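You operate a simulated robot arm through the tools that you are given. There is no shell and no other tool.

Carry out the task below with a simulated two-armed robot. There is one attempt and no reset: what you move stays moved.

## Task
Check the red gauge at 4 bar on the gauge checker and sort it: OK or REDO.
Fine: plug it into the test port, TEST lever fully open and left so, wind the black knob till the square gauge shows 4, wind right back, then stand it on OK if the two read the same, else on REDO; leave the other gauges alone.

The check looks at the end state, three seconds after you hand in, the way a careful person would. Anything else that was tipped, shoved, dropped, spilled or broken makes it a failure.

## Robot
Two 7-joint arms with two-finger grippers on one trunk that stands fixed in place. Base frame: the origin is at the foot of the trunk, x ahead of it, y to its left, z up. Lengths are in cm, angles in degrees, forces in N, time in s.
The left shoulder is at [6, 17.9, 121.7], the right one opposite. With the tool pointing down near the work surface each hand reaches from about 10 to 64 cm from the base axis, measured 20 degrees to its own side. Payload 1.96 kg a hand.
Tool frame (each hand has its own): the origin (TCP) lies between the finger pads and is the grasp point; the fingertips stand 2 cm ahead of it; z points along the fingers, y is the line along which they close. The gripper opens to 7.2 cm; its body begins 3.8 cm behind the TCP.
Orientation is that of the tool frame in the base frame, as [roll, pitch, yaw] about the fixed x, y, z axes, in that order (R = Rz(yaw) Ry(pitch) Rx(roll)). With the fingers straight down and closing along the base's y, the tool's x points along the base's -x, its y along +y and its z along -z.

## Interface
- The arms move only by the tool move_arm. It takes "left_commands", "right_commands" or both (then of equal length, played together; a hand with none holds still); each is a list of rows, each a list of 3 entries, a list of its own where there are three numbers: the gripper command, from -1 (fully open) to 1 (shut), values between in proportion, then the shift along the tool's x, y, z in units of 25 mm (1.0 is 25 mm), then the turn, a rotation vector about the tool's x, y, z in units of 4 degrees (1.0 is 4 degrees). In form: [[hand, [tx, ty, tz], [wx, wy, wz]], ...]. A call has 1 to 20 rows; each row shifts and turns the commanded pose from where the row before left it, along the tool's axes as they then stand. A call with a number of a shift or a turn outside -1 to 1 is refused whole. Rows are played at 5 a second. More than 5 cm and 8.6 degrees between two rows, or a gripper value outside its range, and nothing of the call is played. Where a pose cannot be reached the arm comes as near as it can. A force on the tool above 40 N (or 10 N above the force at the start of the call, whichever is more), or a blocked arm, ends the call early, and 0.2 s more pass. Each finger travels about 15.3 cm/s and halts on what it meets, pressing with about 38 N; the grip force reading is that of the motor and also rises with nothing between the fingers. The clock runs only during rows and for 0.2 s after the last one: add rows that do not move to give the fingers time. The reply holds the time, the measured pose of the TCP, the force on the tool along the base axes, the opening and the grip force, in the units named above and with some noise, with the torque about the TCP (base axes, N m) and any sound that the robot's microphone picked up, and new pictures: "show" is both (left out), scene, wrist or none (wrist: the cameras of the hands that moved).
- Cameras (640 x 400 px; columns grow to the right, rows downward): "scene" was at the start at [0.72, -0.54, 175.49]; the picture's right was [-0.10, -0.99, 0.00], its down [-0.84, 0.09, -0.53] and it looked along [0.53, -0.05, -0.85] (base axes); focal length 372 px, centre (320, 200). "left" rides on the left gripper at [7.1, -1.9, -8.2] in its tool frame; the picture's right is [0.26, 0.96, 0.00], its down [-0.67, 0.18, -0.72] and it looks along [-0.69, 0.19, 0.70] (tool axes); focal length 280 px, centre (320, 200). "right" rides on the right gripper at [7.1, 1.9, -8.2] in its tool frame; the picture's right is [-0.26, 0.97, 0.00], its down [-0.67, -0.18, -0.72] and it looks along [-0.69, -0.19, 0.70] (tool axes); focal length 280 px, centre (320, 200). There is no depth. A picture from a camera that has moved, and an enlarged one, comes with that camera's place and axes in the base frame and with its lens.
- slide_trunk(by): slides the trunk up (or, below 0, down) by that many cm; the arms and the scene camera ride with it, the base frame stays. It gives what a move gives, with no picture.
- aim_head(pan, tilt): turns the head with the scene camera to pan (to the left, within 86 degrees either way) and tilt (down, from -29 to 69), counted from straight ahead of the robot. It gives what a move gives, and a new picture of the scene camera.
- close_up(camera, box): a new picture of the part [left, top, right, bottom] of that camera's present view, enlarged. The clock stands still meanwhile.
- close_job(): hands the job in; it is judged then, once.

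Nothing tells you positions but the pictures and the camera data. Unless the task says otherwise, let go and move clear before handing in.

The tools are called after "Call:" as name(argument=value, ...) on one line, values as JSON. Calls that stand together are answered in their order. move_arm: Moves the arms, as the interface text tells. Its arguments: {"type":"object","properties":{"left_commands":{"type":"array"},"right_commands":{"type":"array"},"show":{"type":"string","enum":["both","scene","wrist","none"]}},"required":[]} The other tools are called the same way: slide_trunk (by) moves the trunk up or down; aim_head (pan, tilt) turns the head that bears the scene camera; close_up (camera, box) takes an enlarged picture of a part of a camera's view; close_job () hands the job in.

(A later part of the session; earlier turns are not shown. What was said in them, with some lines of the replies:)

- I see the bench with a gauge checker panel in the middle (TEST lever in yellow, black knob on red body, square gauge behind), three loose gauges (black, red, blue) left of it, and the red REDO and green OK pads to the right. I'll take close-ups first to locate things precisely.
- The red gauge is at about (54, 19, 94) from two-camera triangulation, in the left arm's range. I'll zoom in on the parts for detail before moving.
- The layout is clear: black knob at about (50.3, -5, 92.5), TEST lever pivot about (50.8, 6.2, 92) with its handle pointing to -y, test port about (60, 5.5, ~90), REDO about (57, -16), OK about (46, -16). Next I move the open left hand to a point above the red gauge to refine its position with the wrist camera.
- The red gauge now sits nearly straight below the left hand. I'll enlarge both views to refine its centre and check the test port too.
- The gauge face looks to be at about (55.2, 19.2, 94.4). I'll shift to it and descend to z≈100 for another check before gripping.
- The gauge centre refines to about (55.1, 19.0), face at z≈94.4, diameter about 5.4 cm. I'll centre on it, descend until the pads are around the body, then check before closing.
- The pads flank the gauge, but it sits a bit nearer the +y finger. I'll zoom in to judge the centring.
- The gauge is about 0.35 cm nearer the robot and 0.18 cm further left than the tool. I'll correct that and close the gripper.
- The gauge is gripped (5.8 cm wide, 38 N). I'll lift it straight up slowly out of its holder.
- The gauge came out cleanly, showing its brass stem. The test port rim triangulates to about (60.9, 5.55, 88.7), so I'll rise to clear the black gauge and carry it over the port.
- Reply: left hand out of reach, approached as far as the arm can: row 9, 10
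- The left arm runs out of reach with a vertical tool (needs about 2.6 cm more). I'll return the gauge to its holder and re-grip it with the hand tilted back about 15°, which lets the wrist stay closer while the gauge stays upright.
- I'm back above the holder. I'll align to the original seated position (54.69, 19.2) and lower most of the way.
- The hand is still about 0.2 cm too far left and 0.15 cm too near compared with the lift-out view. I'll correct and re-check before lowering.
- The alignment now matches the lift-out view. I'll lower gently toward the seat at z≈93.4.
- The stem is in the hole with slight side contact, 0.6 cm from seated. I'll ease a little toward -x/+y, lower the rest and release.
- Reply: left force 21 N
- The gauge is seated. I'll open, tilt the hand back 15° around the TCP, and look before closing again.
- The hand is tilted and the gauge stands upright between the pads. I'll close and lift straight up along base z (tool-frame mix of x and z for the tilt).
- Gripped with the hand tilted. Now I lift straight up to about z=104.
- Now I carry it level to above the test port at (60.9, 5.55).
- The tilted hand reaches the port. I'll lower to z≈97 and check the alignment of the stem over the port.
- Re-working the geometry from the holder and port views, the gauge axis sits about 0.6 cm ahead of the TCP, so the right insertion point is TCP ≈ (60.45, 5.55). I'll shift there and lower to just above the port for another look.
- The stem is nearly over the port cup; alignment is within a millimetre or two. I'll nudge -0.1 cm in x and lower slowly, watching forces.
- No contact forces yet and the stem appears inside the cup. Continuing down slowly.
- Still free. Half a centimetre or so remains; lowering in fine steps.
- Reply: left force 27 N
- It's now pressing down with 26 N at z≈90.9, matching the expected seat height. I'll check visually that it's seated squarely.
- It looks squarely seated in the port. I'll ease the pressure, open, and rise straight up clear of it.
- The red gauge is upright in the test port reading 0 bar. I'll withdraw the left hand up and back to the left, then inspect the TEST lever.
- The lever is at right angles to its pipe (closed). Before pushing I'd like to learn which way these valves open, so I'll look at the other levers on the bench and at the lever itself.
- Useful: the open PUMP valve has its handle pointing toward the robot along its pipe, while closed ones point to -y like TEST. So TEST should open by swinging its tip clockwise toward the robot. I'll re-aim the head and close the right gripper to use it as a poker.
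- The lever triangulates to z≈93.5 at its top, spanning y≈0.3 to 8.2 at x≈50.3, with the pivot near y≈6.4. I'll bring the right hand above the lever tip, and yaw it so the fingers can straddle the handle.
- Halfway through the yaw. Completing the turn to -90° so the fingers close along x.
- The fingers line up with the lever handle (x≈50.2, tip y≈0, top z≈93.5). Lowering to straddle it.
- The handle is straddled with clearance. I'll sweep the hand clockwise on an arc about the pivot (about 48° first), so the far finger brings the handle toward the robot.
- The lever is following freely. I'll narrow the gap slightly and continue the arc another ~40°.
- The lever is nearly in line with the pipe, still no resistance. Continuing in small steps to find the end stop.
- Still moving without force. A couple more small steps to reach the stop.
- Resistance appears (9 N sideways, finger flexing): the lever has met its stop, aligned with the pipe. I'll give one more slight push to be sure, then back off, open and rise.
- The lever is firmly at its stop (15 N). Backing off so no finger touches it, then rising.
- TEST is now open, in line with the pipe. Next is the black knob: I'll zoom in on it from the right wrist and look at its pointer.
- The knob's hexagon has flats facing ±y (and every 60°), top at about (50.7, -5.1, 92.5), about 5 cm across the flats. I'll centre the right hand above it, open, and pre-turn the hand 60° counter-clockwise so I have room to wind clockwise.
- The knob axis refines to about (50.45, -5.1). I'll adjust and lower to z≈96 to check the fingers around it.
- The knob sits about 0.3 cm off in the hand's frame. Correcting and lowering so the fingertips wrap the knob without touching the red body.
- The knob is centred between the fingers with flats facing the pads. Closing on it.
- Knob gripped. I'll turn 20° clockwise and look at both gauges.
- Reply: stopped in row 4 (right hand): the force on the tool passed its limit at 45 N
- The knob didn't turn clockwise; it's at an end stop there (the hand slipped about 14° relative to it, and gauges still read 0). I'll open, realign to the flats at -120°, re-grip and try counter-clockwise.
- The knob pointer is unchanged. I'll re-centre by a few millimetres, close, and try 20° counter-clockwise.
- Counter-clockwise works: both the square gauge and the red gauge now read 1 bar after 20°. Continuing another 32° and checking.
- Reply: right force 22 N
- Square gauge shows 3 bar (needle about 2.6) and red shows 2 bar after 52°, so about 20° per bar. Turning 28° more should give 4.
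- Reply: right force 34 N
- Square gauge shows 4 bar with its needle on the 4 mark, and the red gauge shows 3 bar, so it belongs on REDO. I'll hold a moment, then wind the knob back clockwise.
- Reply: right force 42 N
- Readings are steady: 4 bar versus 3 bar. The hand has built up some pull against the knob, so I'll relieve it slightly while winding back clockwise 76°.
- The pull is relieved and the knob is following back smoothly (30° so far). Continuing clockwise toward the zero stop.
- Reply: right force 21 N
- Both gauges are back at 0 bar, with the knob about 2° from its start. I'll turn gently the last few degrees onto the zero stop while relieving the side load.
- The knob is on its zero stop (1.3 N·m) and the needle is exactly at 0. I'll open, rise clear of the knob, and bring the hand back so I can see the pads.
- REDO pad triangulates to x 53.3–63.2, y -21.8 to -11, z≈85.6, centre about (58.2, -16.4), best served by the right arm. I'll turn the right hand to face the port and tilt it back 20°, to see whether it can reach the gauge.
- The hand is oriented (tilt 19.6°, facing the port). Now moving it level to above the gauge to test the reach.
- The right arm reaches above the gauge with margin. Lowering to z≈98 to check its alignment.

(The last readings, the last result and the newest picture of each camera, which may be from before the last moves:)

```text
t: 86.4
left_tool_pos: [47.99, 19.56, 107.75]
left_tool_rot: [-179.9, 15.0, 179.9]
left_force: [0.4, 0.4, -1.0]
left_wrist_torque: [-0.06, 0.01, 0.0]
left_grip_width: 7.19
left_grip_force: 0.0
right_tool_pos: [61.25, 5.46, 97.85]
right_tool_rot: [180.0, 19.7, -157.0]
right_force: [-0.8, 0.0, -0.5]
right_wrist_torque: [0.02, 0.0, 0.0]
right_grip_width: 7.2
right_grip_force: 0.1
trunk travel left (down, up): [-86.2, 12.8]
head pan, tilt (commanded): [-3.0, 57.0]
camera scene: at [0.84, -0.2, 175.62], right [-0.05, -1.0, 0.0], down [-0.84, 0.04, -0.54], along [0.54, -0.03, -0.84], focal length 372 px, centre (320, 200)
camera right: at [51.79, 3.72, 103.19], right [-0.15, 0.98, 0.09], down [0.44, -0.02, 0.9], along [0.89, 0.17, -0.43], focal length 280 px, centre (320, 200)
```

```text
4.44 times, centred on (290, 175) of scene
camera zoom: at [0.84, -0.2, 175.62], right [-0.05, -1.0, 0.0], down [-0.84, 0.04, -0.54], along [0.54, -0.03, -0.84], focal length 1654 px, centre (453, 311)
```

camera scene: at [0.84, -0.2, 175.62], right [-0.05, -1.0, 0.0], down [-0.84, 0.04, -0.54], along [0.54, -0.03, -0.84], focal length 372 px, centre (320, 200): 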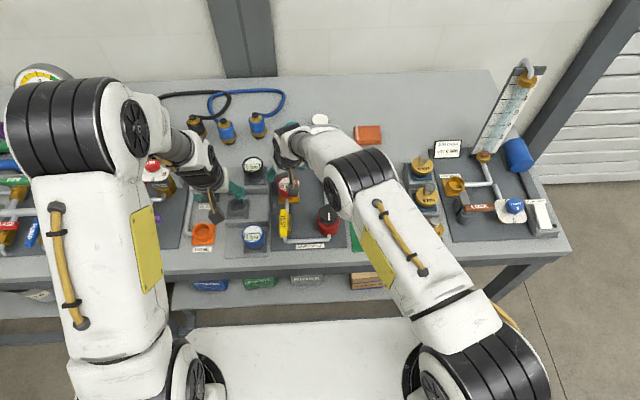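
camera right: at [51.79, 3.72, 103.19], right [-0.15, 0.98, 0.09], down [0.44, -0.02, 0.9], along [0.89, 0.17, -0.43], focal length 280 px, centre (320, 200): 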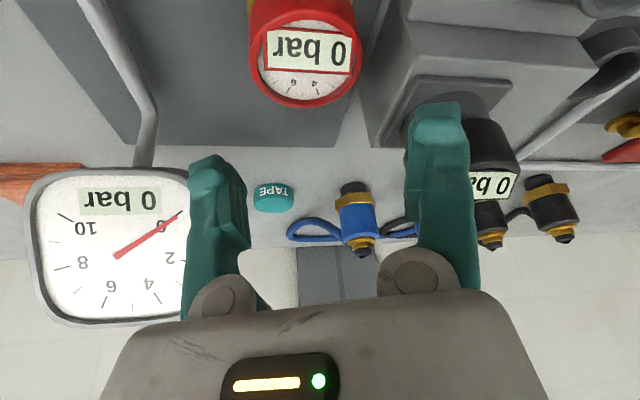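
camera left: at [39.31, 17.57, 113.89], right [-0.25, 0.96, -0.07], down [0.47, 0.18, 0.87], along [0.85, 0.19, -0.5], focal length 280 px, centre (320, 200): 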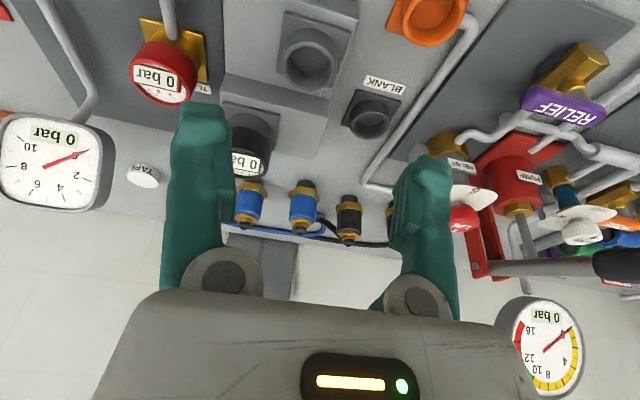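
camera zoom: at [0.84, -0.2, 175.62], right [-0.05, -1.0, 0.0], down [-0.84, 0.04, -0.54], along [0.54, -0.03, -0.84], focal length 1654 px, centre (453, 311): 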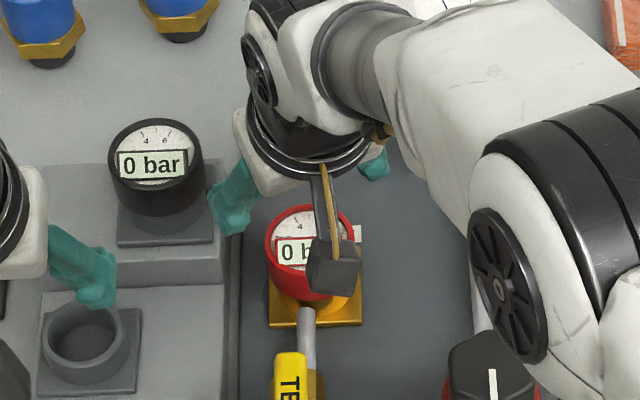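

The right camera puts the gauge at about (61.0, 5.5), within 2 mm of the hand. The left finger will pass near the riser (about 0.3 cm), so I'll narrow the opening slightly to 6.8 cm and lower to z≈92.7 first.

Call:
move_arm(right_commands=[[-0.89, [0.252, 0.015, 0.639], [0, 0, 0]], [-0.89, [0.252, 0.015, 0.639], [0, 0, 0]], [-0.89, [0.252, 0.015, 0.639], [0, 0, 0]], [-0.89, [0, 0, 0], [0, 0, 0]]], show="wrist")

Call:
close_up(camera="right", box=[160, 30, 480, 230])

Call:
close_up(camera="scene", box=[240, 140, 340, 230])

```text
t: 87.4
left_tool_pos: [48.13, 19.54, 107.82]
left_tool_rot: [-180.0, 15.0, -180.0]
left_force: [-0.9, 0.2, -0.4]
left_wrist_torque: [-0.01, 0.03, 0.02]
left_grip_width: 7.19
left_grip_force: 0.0
right_tool_pos: [60.98, 5.66, 92.74]
right_tool_rot: [179.9, 19.6, -157.1]
right_force: [0.3, -0.3, -0.6]
right_wrist_torque: [-0.01, -0.01, -0.01]
right_grip_width: 6.79
right_grip_force: 0.0
trunk travel left (down, up): [-86.2, 12.8]
head pan, tilt (commanded): [-3.0, 57.0]
camera right: at [51.51, 3.85, 98.04], right [-0.15, 0.98, 0.09], down [0.44, -0.02, 0.9], along [0.89, 0.17, -0.43], focal length 280 px, centre (320, 200)
```

right: 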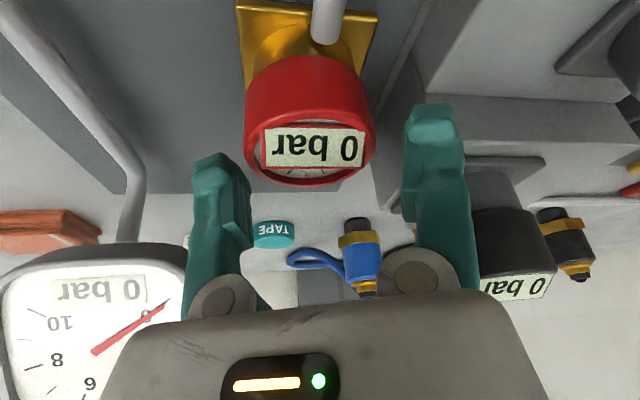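

```text
2.00 times, centred on (320, 130) of right
camera zoom: at [51.51, 3.85, 98.04], right [-0.15, 0.98, 0.09], down [0.44, -0.02, 0.9], along [0.89, 0.17, -0.43], focal length 561 px, centre (320, 340)
```

zoom: 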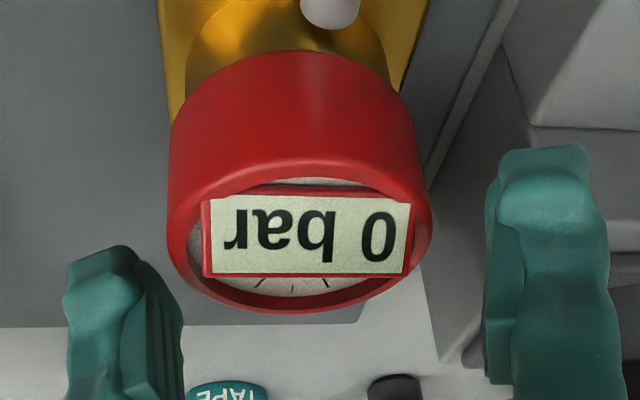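

```text
4.44 times, centred on (290, 185) of scene
camera zoom: at [0.87, -0.18, 175.62], right [-0.05, -1.0, 0.0], down [-0.84, 0.04, -0.54], along [0.54, -0.03, -0.84], focal length 1654 px, centre (453, 267)
```

zoom: 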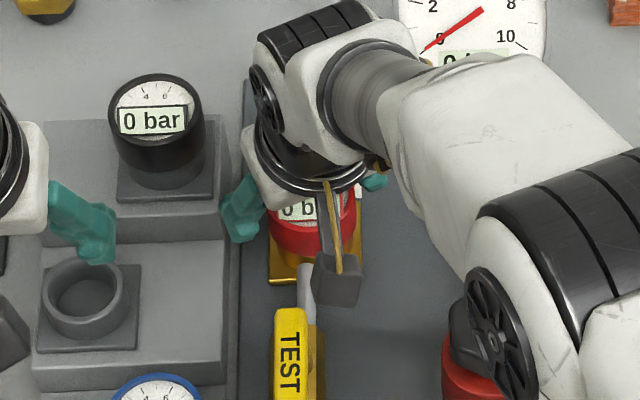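

The gauge is about 0.25 cm toward the right-hand finger and 0.2 cm further ahead. I'll correct, then lower the last 2 cm.

Call:
move_arm(right_commands=[[-0.89, [-0.075, -0.1, 0.027], [0, 0, 0]], [-0.89, [0.09, 0, 0.251], [0, 0, 0]], [-0.89, [0.09, 0, 0.251], [0, 0, 0]], [-0.89, [0.09, 0, 0.251], [0, 0, 0]], [-0.89, [0, 0, 0], [0, 0, 0]]], show="wrist")

Call:
close_up(camera="right", box=[160, 60, 480, 260])

Call:
close_up(camera="scene", box=[240, 140, 340, 230])

```text
t: 88.6
left_tool_pos: [48.18, 19.68, 107.68]
left_tool_rot: [179.9, 15.1, -179.9]
left_force: [0.2, -0.4, 0.7]
left_wrist_torque: [-0.01, -0.01, -0.04]
left_grip_width: 7.21
left_grip_force: 0.1
right_tool_pos: [61.26, 5.42, 90.78]
right_tool_rot: [179.8, 19.6, -157.2]
right_force: [0.9, -0.9, -1.3]
right_wrist_torque: [-0.01, -0.04, 0.0]
right_grip_width: 6.81
right_grip_force: 0.0
trunk travel left (down, up): [-86.2, 12.8]
head pan, tilt (commanded): [-3.0, 57.0]
camera right: at [51.88, 3.6, 96.14], right [-0.15, 0.98, 0.09], down [0.44, -0.02, 0.9], along [0.89, 0.17, -0.43], focal length 280 px, centre (320, 200)
```

right: 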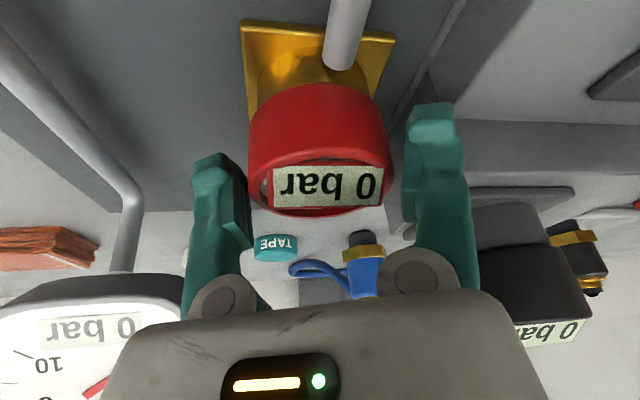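

```text
2.00 times, centred on (320, 160) of right
camera zoom: at [51.88, 3.6, 96.14], right [-0.15, 0.98, 0.09], down [0.44, -0.02, 0.9], along [0.89, 0.17, -0.43], focal length 561 px, centre (320, 280)
```

zoom: 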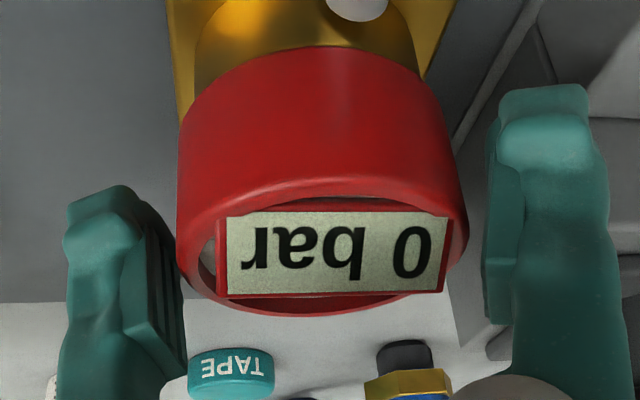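

```text
4.44 times, centred on (290, 185) of scene
camera zoom: at [0.86, -0.18, 175.62], right [-0.05, -1.0, 0.0], down [-0.84, 0.04, -0.54], along [0.54, -0.03, -0.84], focal length 1654 px, centre (453, 267)
```

zoom: 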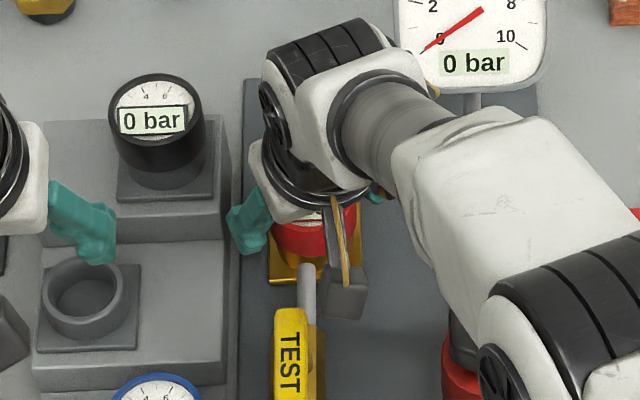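

Fingers are evenly placed around the gauge. Closing the right gripper.

Call:
move_arm(right_commands=[[0, [0, 0, 0], [0, 0, 0]], [1, [0, 0, 0], [0, 0, 0]], [1, [0, 0, 0], [0, 0, 0]], [1, [0, 0, 0], [0, 0, 0]]], show="wrist")

Call:
close_up(camera="right", box=[160, 60, 480, 260])

```text
t: 89.6
left_tool_pos: [48.23, 19.66, 107.68]
left_tool_rot: [180.0, 15.0, -179.9]
left_force: [-0.4, 0.4, 0.2]
left_wrist_torque: [0.01, 0.04, 0.01]
left_grip_width: 7.2
left_grip_force: 0.1
right_tool_pos: [61.31, 5.35, 90.87]
right_tool_rot: [179.9, 19.7, -157.2]
right_force: [-0.5, 0.6, 0.5]
right_wrist_torque: [0.02, 0.06, 0.01]
right_grip_width: 5.8
right_grip_force: 38.1
trunk travel left (down, up): [-86.2, 12.8]
head pan, tilt (commanded): [-3.0, 57.0]
camera right: at [51.89, 3.59, 96.14], right [-0.15, 0.98, 0.09], down [0.44, -0.02, 0.9], along [0.89, 0.17, -0.43], focal length 280 px, centre (320, 200)
```

right: 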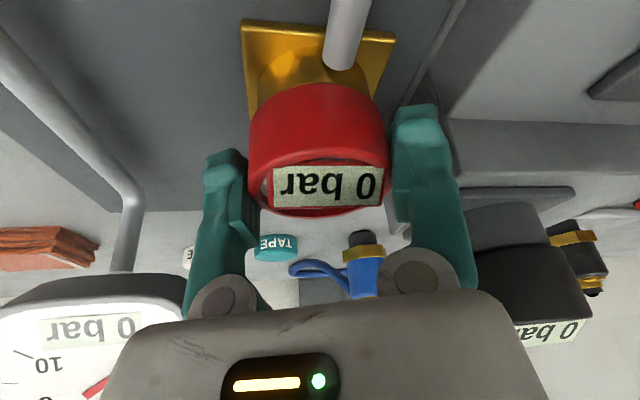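

```text
2.00 times, centred on (320, 160) of right
camera zoom: at [51.89, 3.59, 96.14], right [-0.15, 0.98, 0.09], down [0.44, -0.02, 0.9], along [0.89, 0.17, -0.43], focal length 561 px, centre (320, 280)
```

zoom: 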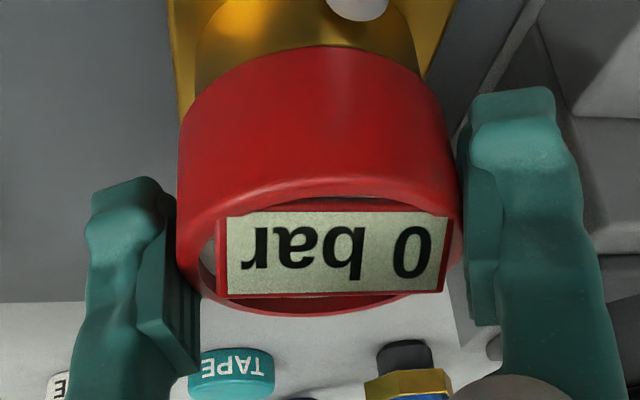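

Gripped firmly (5.8 cm). Lifting straight up out of the port.

Call:
move_arm(right_commands=[[1, [-0.067, 0, -0.188], [0, 0, 0]], [1, [-0.101, 0, -0.283], [0, 0, 0]], [1, [-0.168, 0, -0.471], [0, 0, 0]], [1, [-0.168, 0, -0.471], [0, 0, 0]], [1, [-0.268, 0, -0.754], [0, 0, 0]], [1, [-0.268, 0, -0.754], [0, 0, 0]], [1, [-0.268, 0, -0.754], [0, 0, 0]], [1, [-0.268, 0, -0.754], [0, 0, 0]], [1, [0, 0, 0], [0, 0, 0]]], show="both")

Call:
close_up(camera="right", box=[160, 20, 480, 220])

Call:
close_up(camera="left", box=[0, 0, 300, 220])

```text
t: 91.6
left_tool_pos: [48.24, 19.59, 107.81]
left_tool_rot: [-180.0, 15.0, 180.0]
left_force: [0.2, 0.2, 0.6]
left_wrist_torque: [0.04, -0.06, 0.03]
left_grip_width: 7.2
left_grip_force: 0.0
right_tool_pos: [61.29, 5.31, 102.53]
right_tool_rot: [179.8, 19.6, -157.1]
right_force: [-0.1, -0.5, -1.3]
right_wrist_torque: [-0.03, -0.05, -0.03]
right_grip_width: 5.76
right_grip_force: 38.1
trunk travel left (down, up): [-86.2, 12.8]
head pan, tilt (commanded): [-3.0, 57.0]
camera scene: at [0.94, -0.18, 175.62], right [-0.05, -1.0, 0.0], down [-0.84, 0.04, -0.54], along [0.54, -0.03, -0.84], focal length 372 px, centre (320, 200)
camera right: at [51.87, 3.53, 107.84], right [-0.15, 0.98, 0.09], down [0.44, -0.02, 0.9], along [0.89, 0.17, -0.43], focal length 280 px, centre (320, 200)
```

scene: 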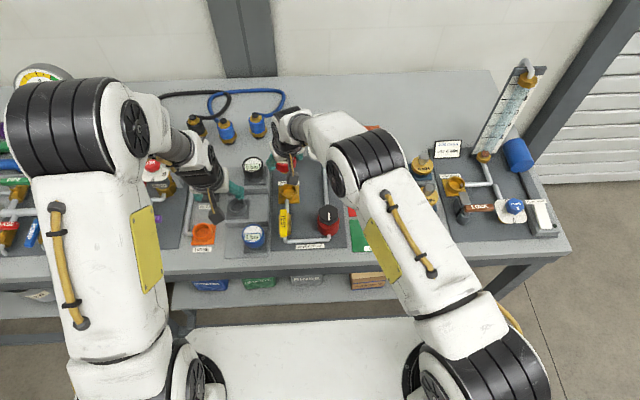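
right: 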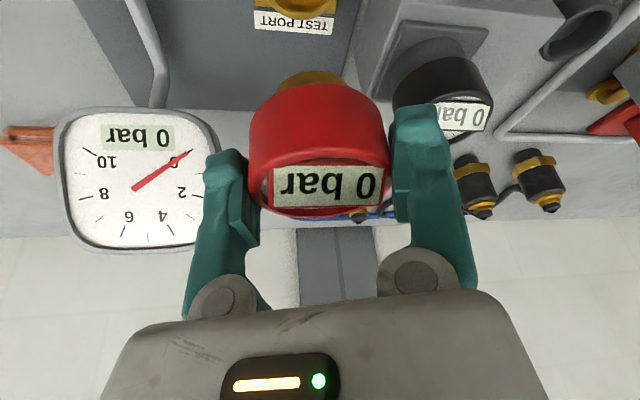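

```text
2.00 times, centred on (320, 120) of right
camera zoom: at [51.87, 3.53, 107.84], right [-0.15, 0.98, 0.09], down [0.44, -0.02, 0.9], along [0.89, 0.17, -0.43], focal length 561 px, centre (320, 360)
```

zoom: 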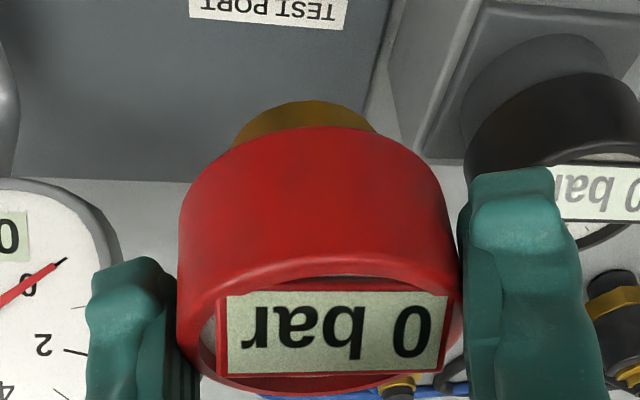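

```text
1.82 times, centred on (150, 110) of left
camera zoom: at [39.36, 17.6, 113.88], right [-0.25, 0.96, -0.07], down [0.47, 0.18, 0.87], along [0.85, 0.19, -0.5], focal length 510 px, centre (629, 364)
```

zoom: 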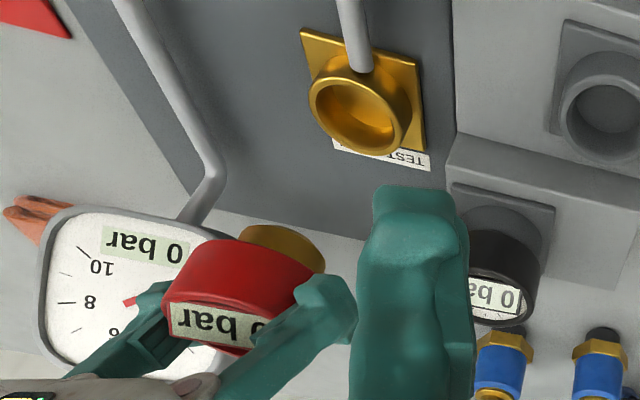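

The gauge is out and upright. Carrying it level to above the centre of REDO at (58.2, -16.4).

Call:
move_arm(right_commands=[[1, [0.474, -0.837, -0.169], [0, 0, 0]], [1, [0.474, -0.837, -0.169], [0, 0, 0]], [1, [0.474, -0.837, -0.169], [0, 0, 0]], [1, [0.474, -0.837, -0.169], [0, 0, 0]], [1, [0.474, -0.837, -0.169], [0, 0, 0]], [1, [0.474, -0.837, -0.169], [0, 0, 0]], [1, [0.474, -0.837, -0.169], [0, 0, 0]], [1, [0.474, -0.837, -0.169], [0, 0, 0]], [1, [0.474, -0.837, -0.169], [0, 0, 0]], [1, [0, 0, 0], [0, 0, 0]]], show="both")

Call:
close_up(camera="scene", box=[300, 110, 440, 250])

```text
t: 93.8
left_tool_pos: [48.2, 19.65, 107.79]
left_tool_rot: [-179.9, 14.9, -180.0]
left_force: [-0.6, 0.7, 0.1]
left_wrist_torque: [-0.02, 0.01, 0.01]
left_grip_width: 7.21
left_grip_force: 0.0
right_tool_pos: [58.53, -16.49, 102.54]
right_tool_rot: [179.9, 19.6, -157.0]
right_force: [0.3, -0.5, -0.9]
right_wrist_torque: [-0.02, -0.01, -0.04]
right_grip_width: 5.79
right_grip_force: 38.2
trunk travel left (down, up): [-86.2, 12.8]
head pan, tilt (commanded): [-3.0, 57.0]
camera scene: at [0.92, -0.14, 175.62], right [-0.05, -1.0, 0.0], down [-0.84, 0.04, -0.54], along [0.54, -0.03, -0.84], focal length 372 px, centre (320, 200)
camera right: at [49.07, -18.23, 107.84], right [-0.15, 0.98, 0.09], down [0.44, -0.02, 0.9], along [0.89, 0.17, -0.43], focal length 280 px, centre (320, 200)
```

scene: 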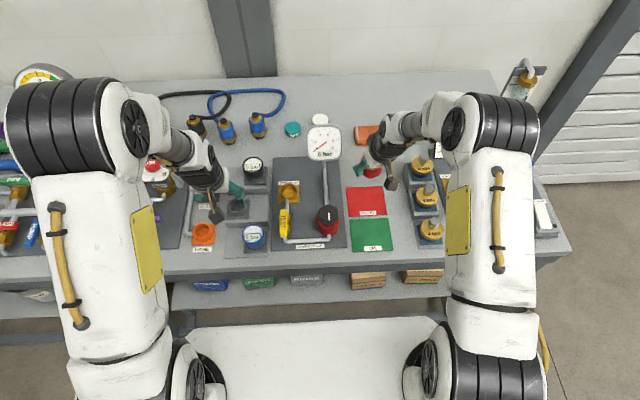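
right: 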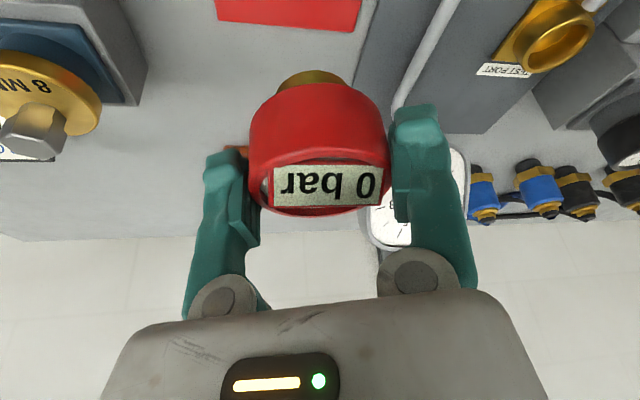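

```text
2.86 times, centred on (370, 180) of scene
camera zoom: at [0.92, -0.14, 175.62], right [-0.05, -1.0, 0.0], down [-0.84, 0.04, -0.54], along [0.54, -0.03, -0.84], focal length 1063 px, centre (177, 257)
```

zoom: 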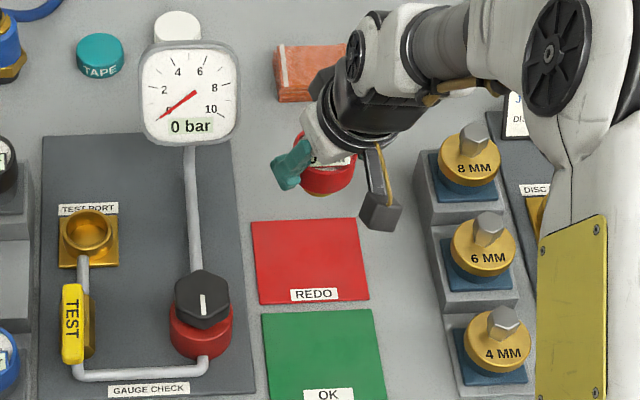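

It's above the pad. Lowering to z≈93 (stem still about 3 cm above the pad), then I'll check position.

Call:
move_arm(right_commands=[[1, [0.255, 0, 0.716], [0, 0, 0]], [1, [0.255, 0, 0.716], [0, 0, 0]], [1, [0.255, 0, 0.716], [0, 0, 0]], [1, [0.255, 0, 0.716], [0, 0, 0]], [1, [0.255, 0, 0.716], [0, 0, 0]], [1, [0, 0, 0], [0, 0, 0]]], show="both")

Call:
close_up(camera="scene", box=[330, 160, 430, 230])

Call:
close_up(camera="right", box=[160, 0, 480, 200])

```text
t: 95.2
left_tool_pos: [48.27, 19.67, 107.83]
left_tool_rot: [180.0, 15.0, -180.0]
left_force: [0.4, -0.2, 0.0]
left_wrist_torque: [0.01, 0.05, -0.01]
left_grip_width: 7.22
left_grip_force: 0.0
right_tool_pos: [58.35, -16.55, 92.97]
right_tool_rot: [179.9, 19.7, -157.0]
right_force: [-0.4, 0.4, -1.3]
right_wrist_torque: [0.02, 0.02, 0.02]
right_grip_width: 5.76
right_grip_force: 37.6
trunk travel left (down, up): [-86.2, 12.8]
head pan, tilt (commanded): [-3.0, 57.0]
camera scene: at [0.87, -0.2, 175.62], right [-0.05, -1.0, 0.0], down [-0.84, 0.04, -0.54], along [0.54, -0.03, -0.84], focal length 372 px, centre (320, 200)
camera right: at [48.95, -18.29, 98.17], right [-0.15, 0.98, 0.09], down [0.44, -0.02, 0.9], along [0.89, 0.17, -0.43], focal length 280 px, centre (320, 200)
```

scene: 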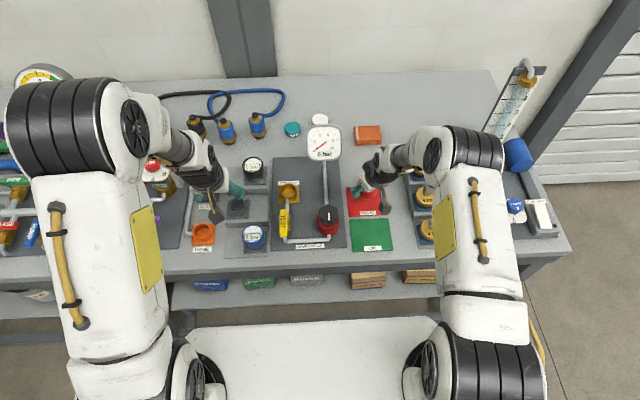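
right: 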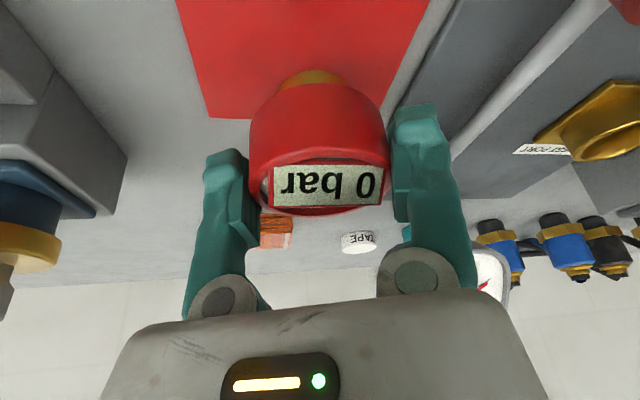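

```text
5.71 times, centred on (380, 195) of scene
camera zoom: at [0.87, -0.2, 175.62], right [-0.05, -1.0, 0.0], down [-0.84, 0.04, -0.54], along [0.54, -0.03, -0.84], focal length 2126 px, centre (-23, 229)
```

zoom: 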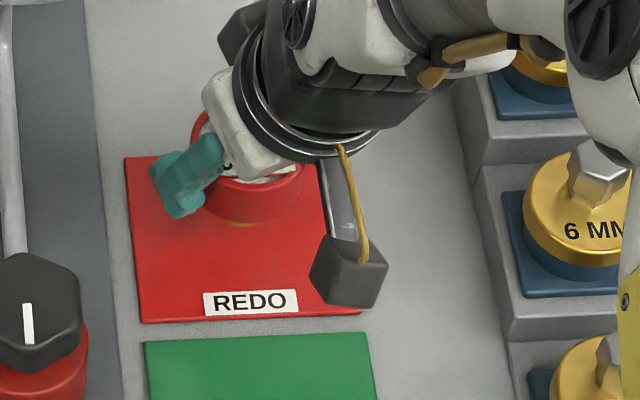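

```text
2.00 times, centred on (320, 100) of right
camera zoom: at [48.95, -18.29, 98.17], right [-0.15, 0.98, 0.09], down [0.44, -0.02, 0.9], along [0.89, 0.17, -0.43], focal length 561 px, centre (320, 400)
```

zoom: 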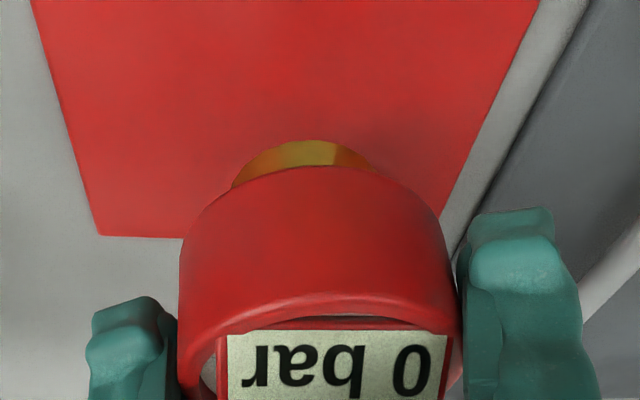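

Positioned well over the middle of REDO. Lowering another 2.5 cm, then in fine steps until contact.

Call:
move_arm(right_commands=[[1, [0.168, 0, 0.471], [0, 0, 0]], [1, [0.134, 0, 0.377], [0, 0, 0]], [1, [0, 0, 0], [0, 0, 0]]], show="wrist")

Call:
close_up(camera="right", box=[160, 0, 480, 200])

Call:
close_up(camera="scene", box=[330, 160, 430, 230])

```text
t: 96.0
left_tool_pos: [48.2, 19.61, 107.71]
left_tool_rot: [180.0, 15.0, 180.0]
left_force: [1.0, -0.2, -0.4]
left_wrist_torque: [0.02, 0.01, -0.01]
left_grip_width: 7.18
left_grip_force: 0.0
right_tool_pos: [58.41, -16.43, 90.85]
right_tool_rot: [179.8, 19.6, -157.2]
right_force: [0.3, -0.5, -2.4]
right_wrist_torque: [-0.01, -0.02, -0.01]
right_grip_width: 5.74
right_grip_force: 38.0
trunk travel left (down, up): [-86.2, 12.8]
head pan, tilt (commanded): [-3.0, 57.0]
camera right: at [48.97, -18.21, 96.15], right [-0.15, 0.98, 0.09], down [0.44, -0.02, 0.9], along [0.89, 0.17, -0.43], focal length 280 px, centre (320, 200)
```

right: 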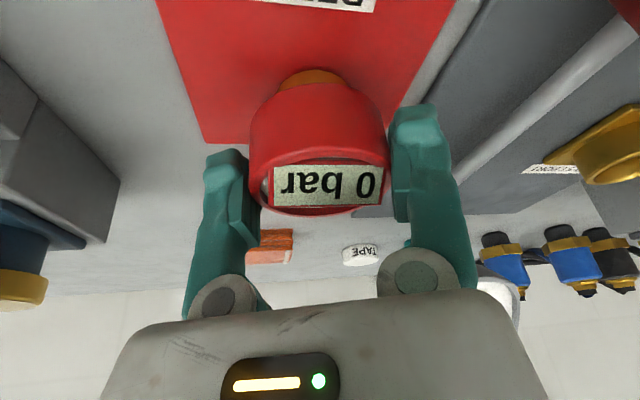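

```text
2.00 times, centred on (320, 100) of right
camera zoom: at [48.97, -18.21, 96.15], right [-0.15, 0.98, 0.09], down [0.44, -0.02, 0.9], along [0.89, 0.17, -0.43], focal length 561 px, centre (320, 400)
```

zoom: 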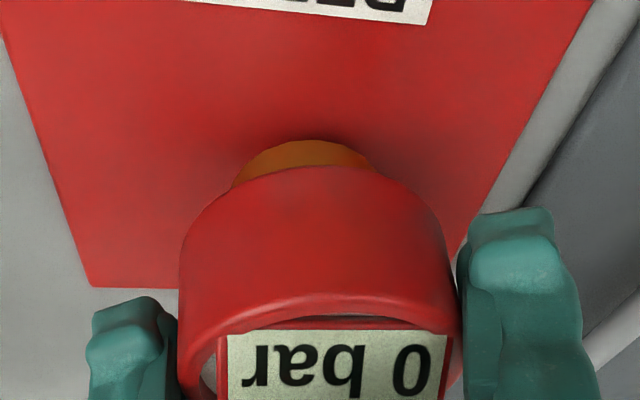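

```text
5.71 times, centred on (380, 195) of scene
camera zoom: at [0.89, -0.2, 175.62], right [-0.05, -1.0, 0.0], down [-0.84, 0.04, -0.54], along [0.54, -0.03, -0.84], focal length 2126 px, centre (-23, 229)
```

zoom: 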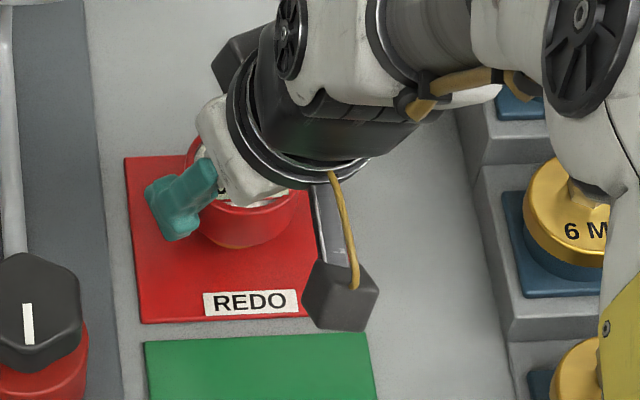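

Stem bottom is about 1.3 cm above the pad. Lowering 1 cm then creeping down.

Call:
move_arm(right_commands=[[1, [0.067, 0, 0.188], [0, 0, 0]], [1, [0.05, 0, 0.141], [0, 0, 0]], [1, [0, 0, 0], [0, 0, 0]]], show="none")

Call:
close_up(camera="right", box=[160, 0, 480, 200])

```text
t: 96.8
left_tool_pos: [48.09, 19.65, 107.98]
left_tool_rot: [-179.9, 15.0, -180.0]
left_force: [-0.5, 0.7, -0.9]
left_wrist_torque: [-0.01, -0.05, 0.01]
left_grip_width: 7.22
left_grip_force: 0.1
right_tool_pos: [58.3, -16.3, 90.21]
right_tool_rot: [-179.9, 20.0, -157.1]
right_force: [2.3, -3.0, 18.6]
right_wrist_torque: [-0.06, 0.0, 0.0]
right_grip_width: 5.75
right_grip_force: 37.8
trunk travel left (down, up): [-86.2, 12.8]
head pan, tilt (commanded): [-3.0, 57.0]
```

```text
2.00 times, centred on (320, 100) of right
camera zoom: at [48.85, -18.05, 95.5], right [-0.15, 0.98, 0.09], down [0.43, -0.02, 0.9], along [0.89, 0.17, -0.42], focal length 561 px, centre (320, 400)
```

zoom: 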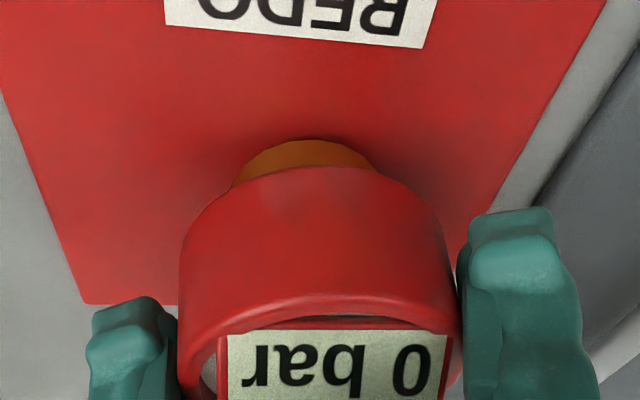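

The stem has touched the pad (18.6 N at z≈90.2). I'll ease the pressure a touch and then open slowly.

Call:
move_arm(right_commands=[[1, [-0.02, 0, -0.055], [0, 0, 0]], [1, [0, 0, 0], [0, 0, 0]]], show="none")

```text
t: 97.4
left_tool_pos: [48.05, 19.57, 107.71]
left_tool_rot: [-180.0, 15.1, 180.0]
left_force: [-0.2, 0.6, -1.1]
left_wrist_torque: [0.0, 0.0, 0.0]
left_grip_width: 7.23
left_grip_force: 0.1
right_tool_pos: [58.27, -16.2, 90.3]
right_tool_rot: [179.9, 19.8, -157.2]
right_force: [5.8, -2.9, 19.2]
right_wrist_torque: [-0.11, -0.22, -0.01]
right_grip_width: 5.73
right_grip_force: 38.2
trunk travel left (down, up): [-86.2, 12.8]
head pan, tilt (commanded): [-3.0, 57.0]
```

Call:
move_arm(right_commands=[[1, [-0.02, 0, -0.055], [0, 0, 0]], [1, [0, 0, 0], [0, 0, 0]]], show="wrist")

Call:
close_up(camera="right", box=[160, 0, 480, 200])

Call:
close_up(camera="scene", box=[330, 160, 430, 230])

```text
t: 98.0
left_tool_pos: [48.09, 19.61, 107.81]
left_tool_rot: [-180.0, 15.0, 180.0]
left_force: [0.0, -0.5, -0.3]
left_wrist_torque: [-0.01, -0.01, -0.01]
left_grip_width: 7.18
left_grip_force: 0.0
right_tool_pos: [58.24, -16.05, 90.29]
right_tool_rot: [179.9, 19.8, -157.1]
right_force: [3.7, -3.0, 13.9]
right_wrist_torque: [-0.07, -0.16, 0.0]
right_grip_width: 5.72
right_grip_force: 37.9
trunk travel left (down, up): [-86.2, 12.8]
head pan, tilt (commanded): [-3.0, 57.0]
camera right: at [48.69, -17.95, 95.55], right [-0.15, 0.98, 0.09], down [0.43, -0.02, 0.9], along [0.89, 0.17, -0.43], focal length 280 px, centre (320, 200)
```

right: 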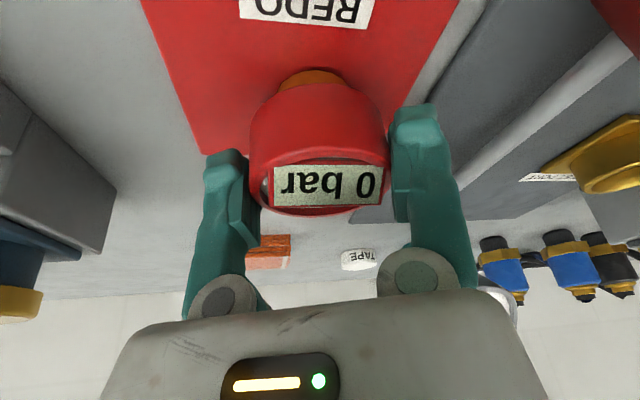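

```text
2.00 times, centred on (320, 100) of right
camera zoom: at [48.69, -17.95, 95.55], right [-0.15, 0.98, 0.09], down [0.43, -0.02, 0.9], along [0.89, 0.17, -0.43], focal length 561 px, centre (320, 400)
```

zoom: 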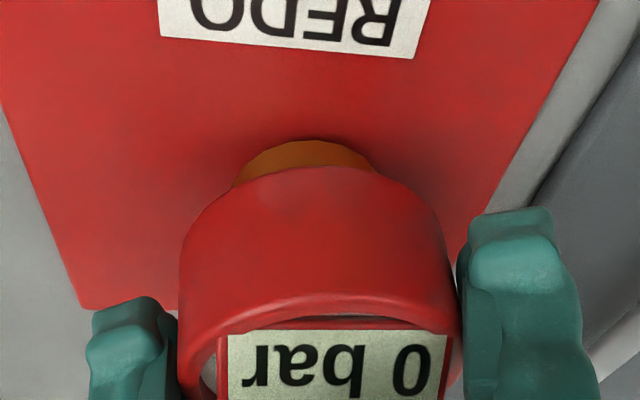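

```text
5.71 times, centred on (380, 195) of scene
camera zoom: at [0.74, -0.19, 175.62], right [-0.05, -1.0, 0.0], down [-0.84, 0.04, -0.55], along [0.54, -0.03, -0.84], focal length 2126 px, centre (-23, 229)
```

zoom: 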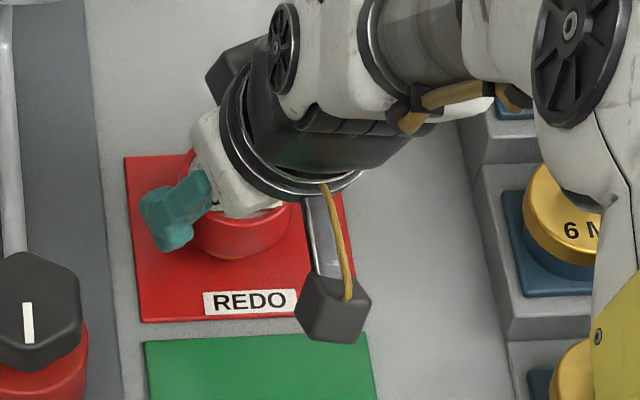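

The gauge is standing on REDO with about 14 N of down-pressure. Opening the gripper now and checking that it stands.

Call:
move_arm(right_commands=[[0.0, [0, 0, 0], [0, 0, 0]], [-1, [0, 0, 0], [0, 0, 0]], [-1, [0, 0, 0], [0, 0, 0]], [-1, [0, 0, 0], [0, 0, 0]]], show="wrist")

Call:
close_up(camera="right", box=[160, 0, 480, 240])

Call:
close_up(camera="scene", box=[330, 160, 430, 230])

```text
t: 99.0
left_tool_pos: [48.19, 19.72, 107.76]
left_tool_rot: [180.0, 14.9, -180.0]
left_force: [0.6, -0.3, 0.6]
left_wrist_torque: [-0.01, 0.03, -0.01]
left_grip_width: 7.23
left_grip_force: 0.1
right_tool_pos: [58.29, -16.22, 90.16]
right_tool_rot: [179.8, 19.6, -157.2]
right_force: [-0.5, 0.5, -0.8]
right_wrist_torque: [0.02, -0.01, 0.04]
right_grip_width: 7.21
right_grip_force: 0.0
trunk travel left (down, up): [-86.2, 12.8]
head pan, tilt (commanded): [-3.0, 57.0]
camera right: at [48.77, -17.95, 95.5], right [-0.15, 0.98, 0.09], down [0.44, -0.02, 0.9], along [0.89, 0.17, -0.43], focal length 280 px, centre (320, 200)
```

right: 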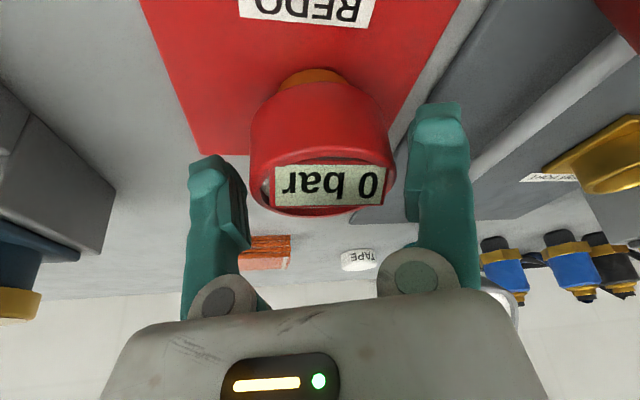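

```text
1.67 times, centred on (320, 120) of right
camera zoom: at [48.77, -17.95, 95.5], right [-0.15, 0.98, 0.09], down [0.44, -0.02, 0.9], along [0.89, 0.17, -0.43], focal length 467 px, centre (320, 333)
```

zoom: 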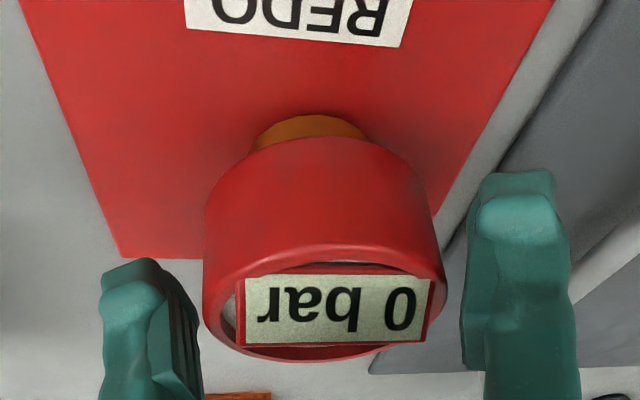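

```text
5.71 times, centred on (380, 195) of scene
camera zoom: at [0.91, -0.19, 175.62], right [-0.05, -1.0, 0.0], down [-0.84, 0.04, -0.54], along [0.54, -0.03, -0.84], focal length 2126 px, centre (-23, 229)
```

zoom: 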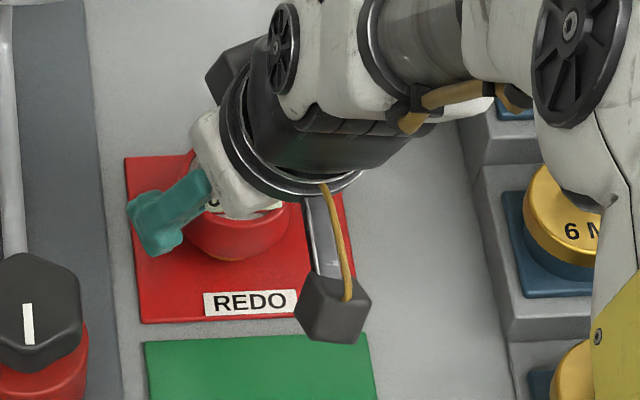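

The gauge stands on its own on REDO. I'll centre the hand slightly so neither finger brushes it, then rise straight up.

Call:
move_arm(right_commands=[[-1, [0, -0.06, 0], [0, 0, 0]], [-1, [-0.067, 0, -0.188], [0, 0, 0]], [-1, [-0.134, 0, -0.377], [0, 0, 0]], [-1, [-0.201, 0, -0.565], [0, 0, 0]], [-1, [-0.268, 0, -0.754], [0, 0, 0]], [-1, [-0.268, 0, -0.754], [0, 0, 0]], [-1, [-0.268, 0, -0.754], [0, 0, 0]], [-1, [-0.268, 0, -0.754], [0, 0, 0]], [-1, [-0.268, 0, -0.754], [0, 0, 0]], [-1, [0, 0, 0], [0, 0, 0]]], show="both")

Call:
close_up(camera="scene", box=[300, 130, 430, 240])

```text
t: 101.2
left_tool_pos: [48.14, 19.65, 107.8]
left_tool_rot: [180.0, 15.0, -180.0]
left_force: [0.4, -0.8, -0.1]
left_wrist_torque: [0.01, 0.0, -0.01]
left_grip_width: 7.19
left_grip_force: 0.0
right_tool_pos: [58.21, -16.22, 103.25]
right_tool_rot: [179.8, 19.6, -157.2]
right_force: [-0.2, 0.0, -0.1]
right_wrist_torque: [0.0, 0.01, 0.02]
right_grip_width: 7.21
right_grip_force: 0.1
trunk travel left (down, up): [-86.2, 12.8]
head pan, tilt (commanded): [-3.0, 57.0]
camera scene: at [0.91, -0.21, 175.62], right [-0.05, -1.0, 0.0], down [-0.84, 0.04, -0.54], along [0.54, -0.03, -0.84], focal length 372 px, centre (320, 200)
camera right: at [48.75, -18.12, 108.52], right [-0.15, 0.98, 0.09], down [0.44, -0.02, 0.9], along [0.89, 0.17, -0.43], focal length 280 px, centre (320, 200)
```

scene: 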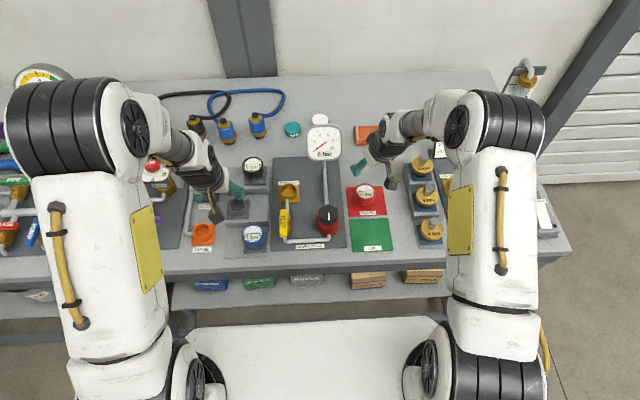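
right: 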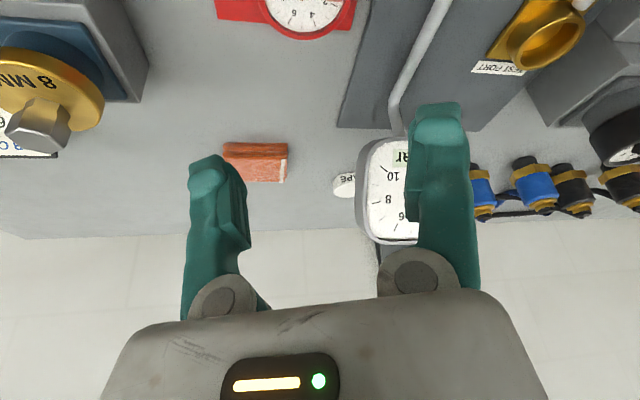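

```text
3.64 times, centred on (365, 185) of scene
camera zoom: at [0.91, -0.21, 175.62], right [-0.05, -1.0, 0.0], down [-0.84, 0.04, -0.54], along [0.54, -0.03, -0.84], focal length 1353 px, centre (156, 254)
```

zoom: 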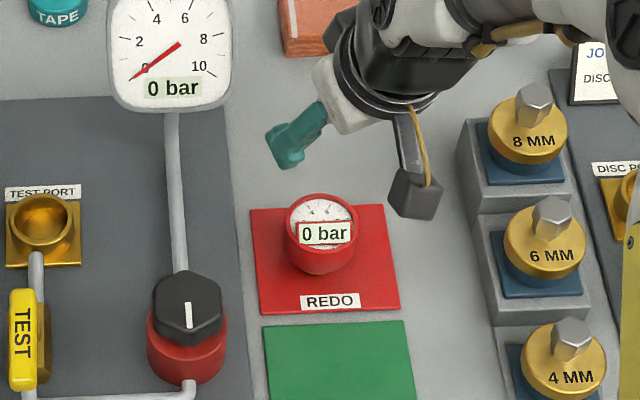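

The red gauge stands upright in the middle of REDO. I'll move the right hand back clear and take a last look at everything.

Call:
move_arm(right_commands=[[-1, [-0.2, 0, -0.7], [0, 0, 0]], [-1, [-0.2, 0, -0.7], [0, 0, 0]], [-1, [0.8, 0, -0.4], [0, 0, 0]], [-1, [0.8, 0, -0.4], [0, 0, 0]], [-1, [0.8, 0, -0.4], [0, 0, 0]], [-1, [0.8, 0, -0.4], [0, 0, 0]], [-1, [0.8, 0, -0.4], [0, 0, 0]], [-1, [0, 0, 0], [0, 0, 0]]], show="scene")

Call:
close_up(camera="scene", box=[230, 140, 410, 255])

Call:
close_up(camera="scene", box=[265, 170, 345, 250])

Call:
close_up(camera="left", box=[0, 0, 260, 220])

```text
t: 103.0
left_tool_pos: [48.28, 19.63, 107.82]
left_tool_rot: [180.0, 15.0, -179.9]
left_force: [0.7, 0.7, 0.1]
left_wrist_torque: [0.0, 0.01, 0.0]
left_grip_width: 7.2
left_grip_force: 0.0
right_tool_pos: [48.11, -21.04, 108.07]
right_tool_rot: [179.8, 19.7, -157.1]
right_force: [-0.4, 0.5, -0.7]
right_wrist_torque: [0.0, 0.0, -0.01]
right_grip_width: 7.21
right_grip_force: 0.0
trunk travel left (down, up): [-86.2, 12.8]
head pan, tilt (commanded): [-3.0, 57.0]
camera scene: at [0.94, -0.17, 175.62], right [-0.05, -1.0, 0.0], down [-0.84, 0.04, -0.54], along [0.54, -0.03, -0.84], focal length 372 px, centre (320, 200)
```

scene: 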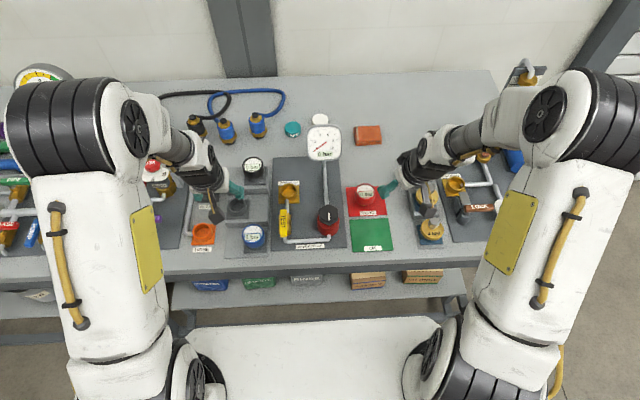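

```text
3.48 times, centred on (320, 198) of scene
camera zoom: at [0.94, -0.17, 175.62], right [-0.05, -1.0, 0.0], down [-0.84, 0.04, -0.54], along [0.54, -0.03, -0.84], focal length 1294 px, centre (320, 209)
```

zoom: 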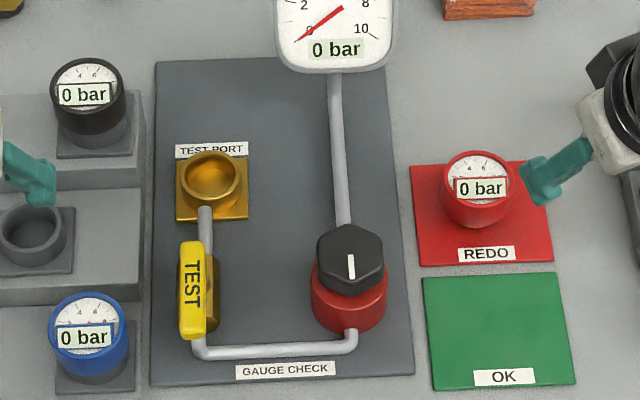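

```text
5.00 times, centred on (305, 210) of scene
camera zoom: at [0.94, -0.17, 175.62], right [-0.05, -1.0, 0.0], down [-0.84, 0.04, -0.54], along [0.54, -0.03, -0.84], focal length 1860 px, centre (395, 150)
```

zoom: 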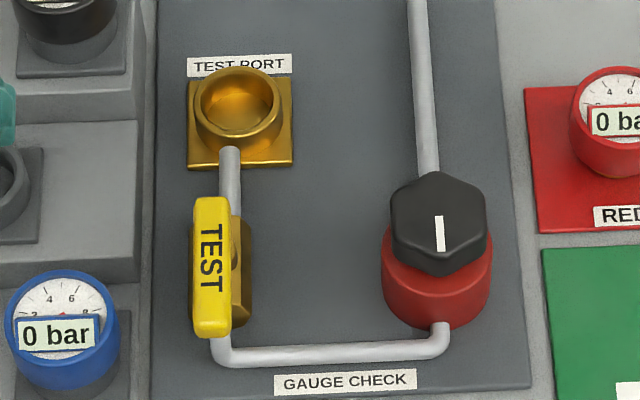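

```text
1.82 times, centred on (130, 110) of left
camera zoom: at [39.36, 17.61, 113.87], right [-0.25, 0.96, -0.07], down [0.47, 0.18, 0.87], along [0.85, 0.19, -0.5], focal length 510 px, centre (666, 364)
```

zoom: 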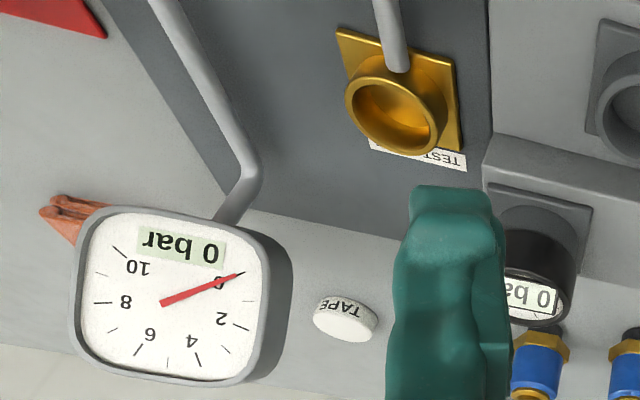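

Everything is in its end state: the red gauge stands upright on REDO (it read 3 bar against the square gauge's 4), the TEST lever is fully open, the knob is back on its zero stop with 0 bar showing, and the black and blue gauges were not touched. Both hands are empty and clear, so I'm handing in.

Call:
close_job()

```text
The job is handed in.
```

The red gauge failed the check: at 4 bar on the square gauge it read 3 bar, so I stood it upright on REDO.

- **TEST lever:** fully open against its stop, and left that way.
- **Knob:** wound right back onto its zero stop, and the square gauge shows 0 bar. It raises pressure when turned counter-clockwise.
- **Other gauges:** the black and blue gauges were not touched.

I lifted the gauge once before plugging it in and put it back in its holder. The arm couldn't reach the test port with the hand vertical, so I re-gripped it at a tilt. I also turned the knob clockwise first, and my grip slipped on it at the zero stop; the pressure stayed at 0.

Both hands are empty and clear, and the job is handed in.
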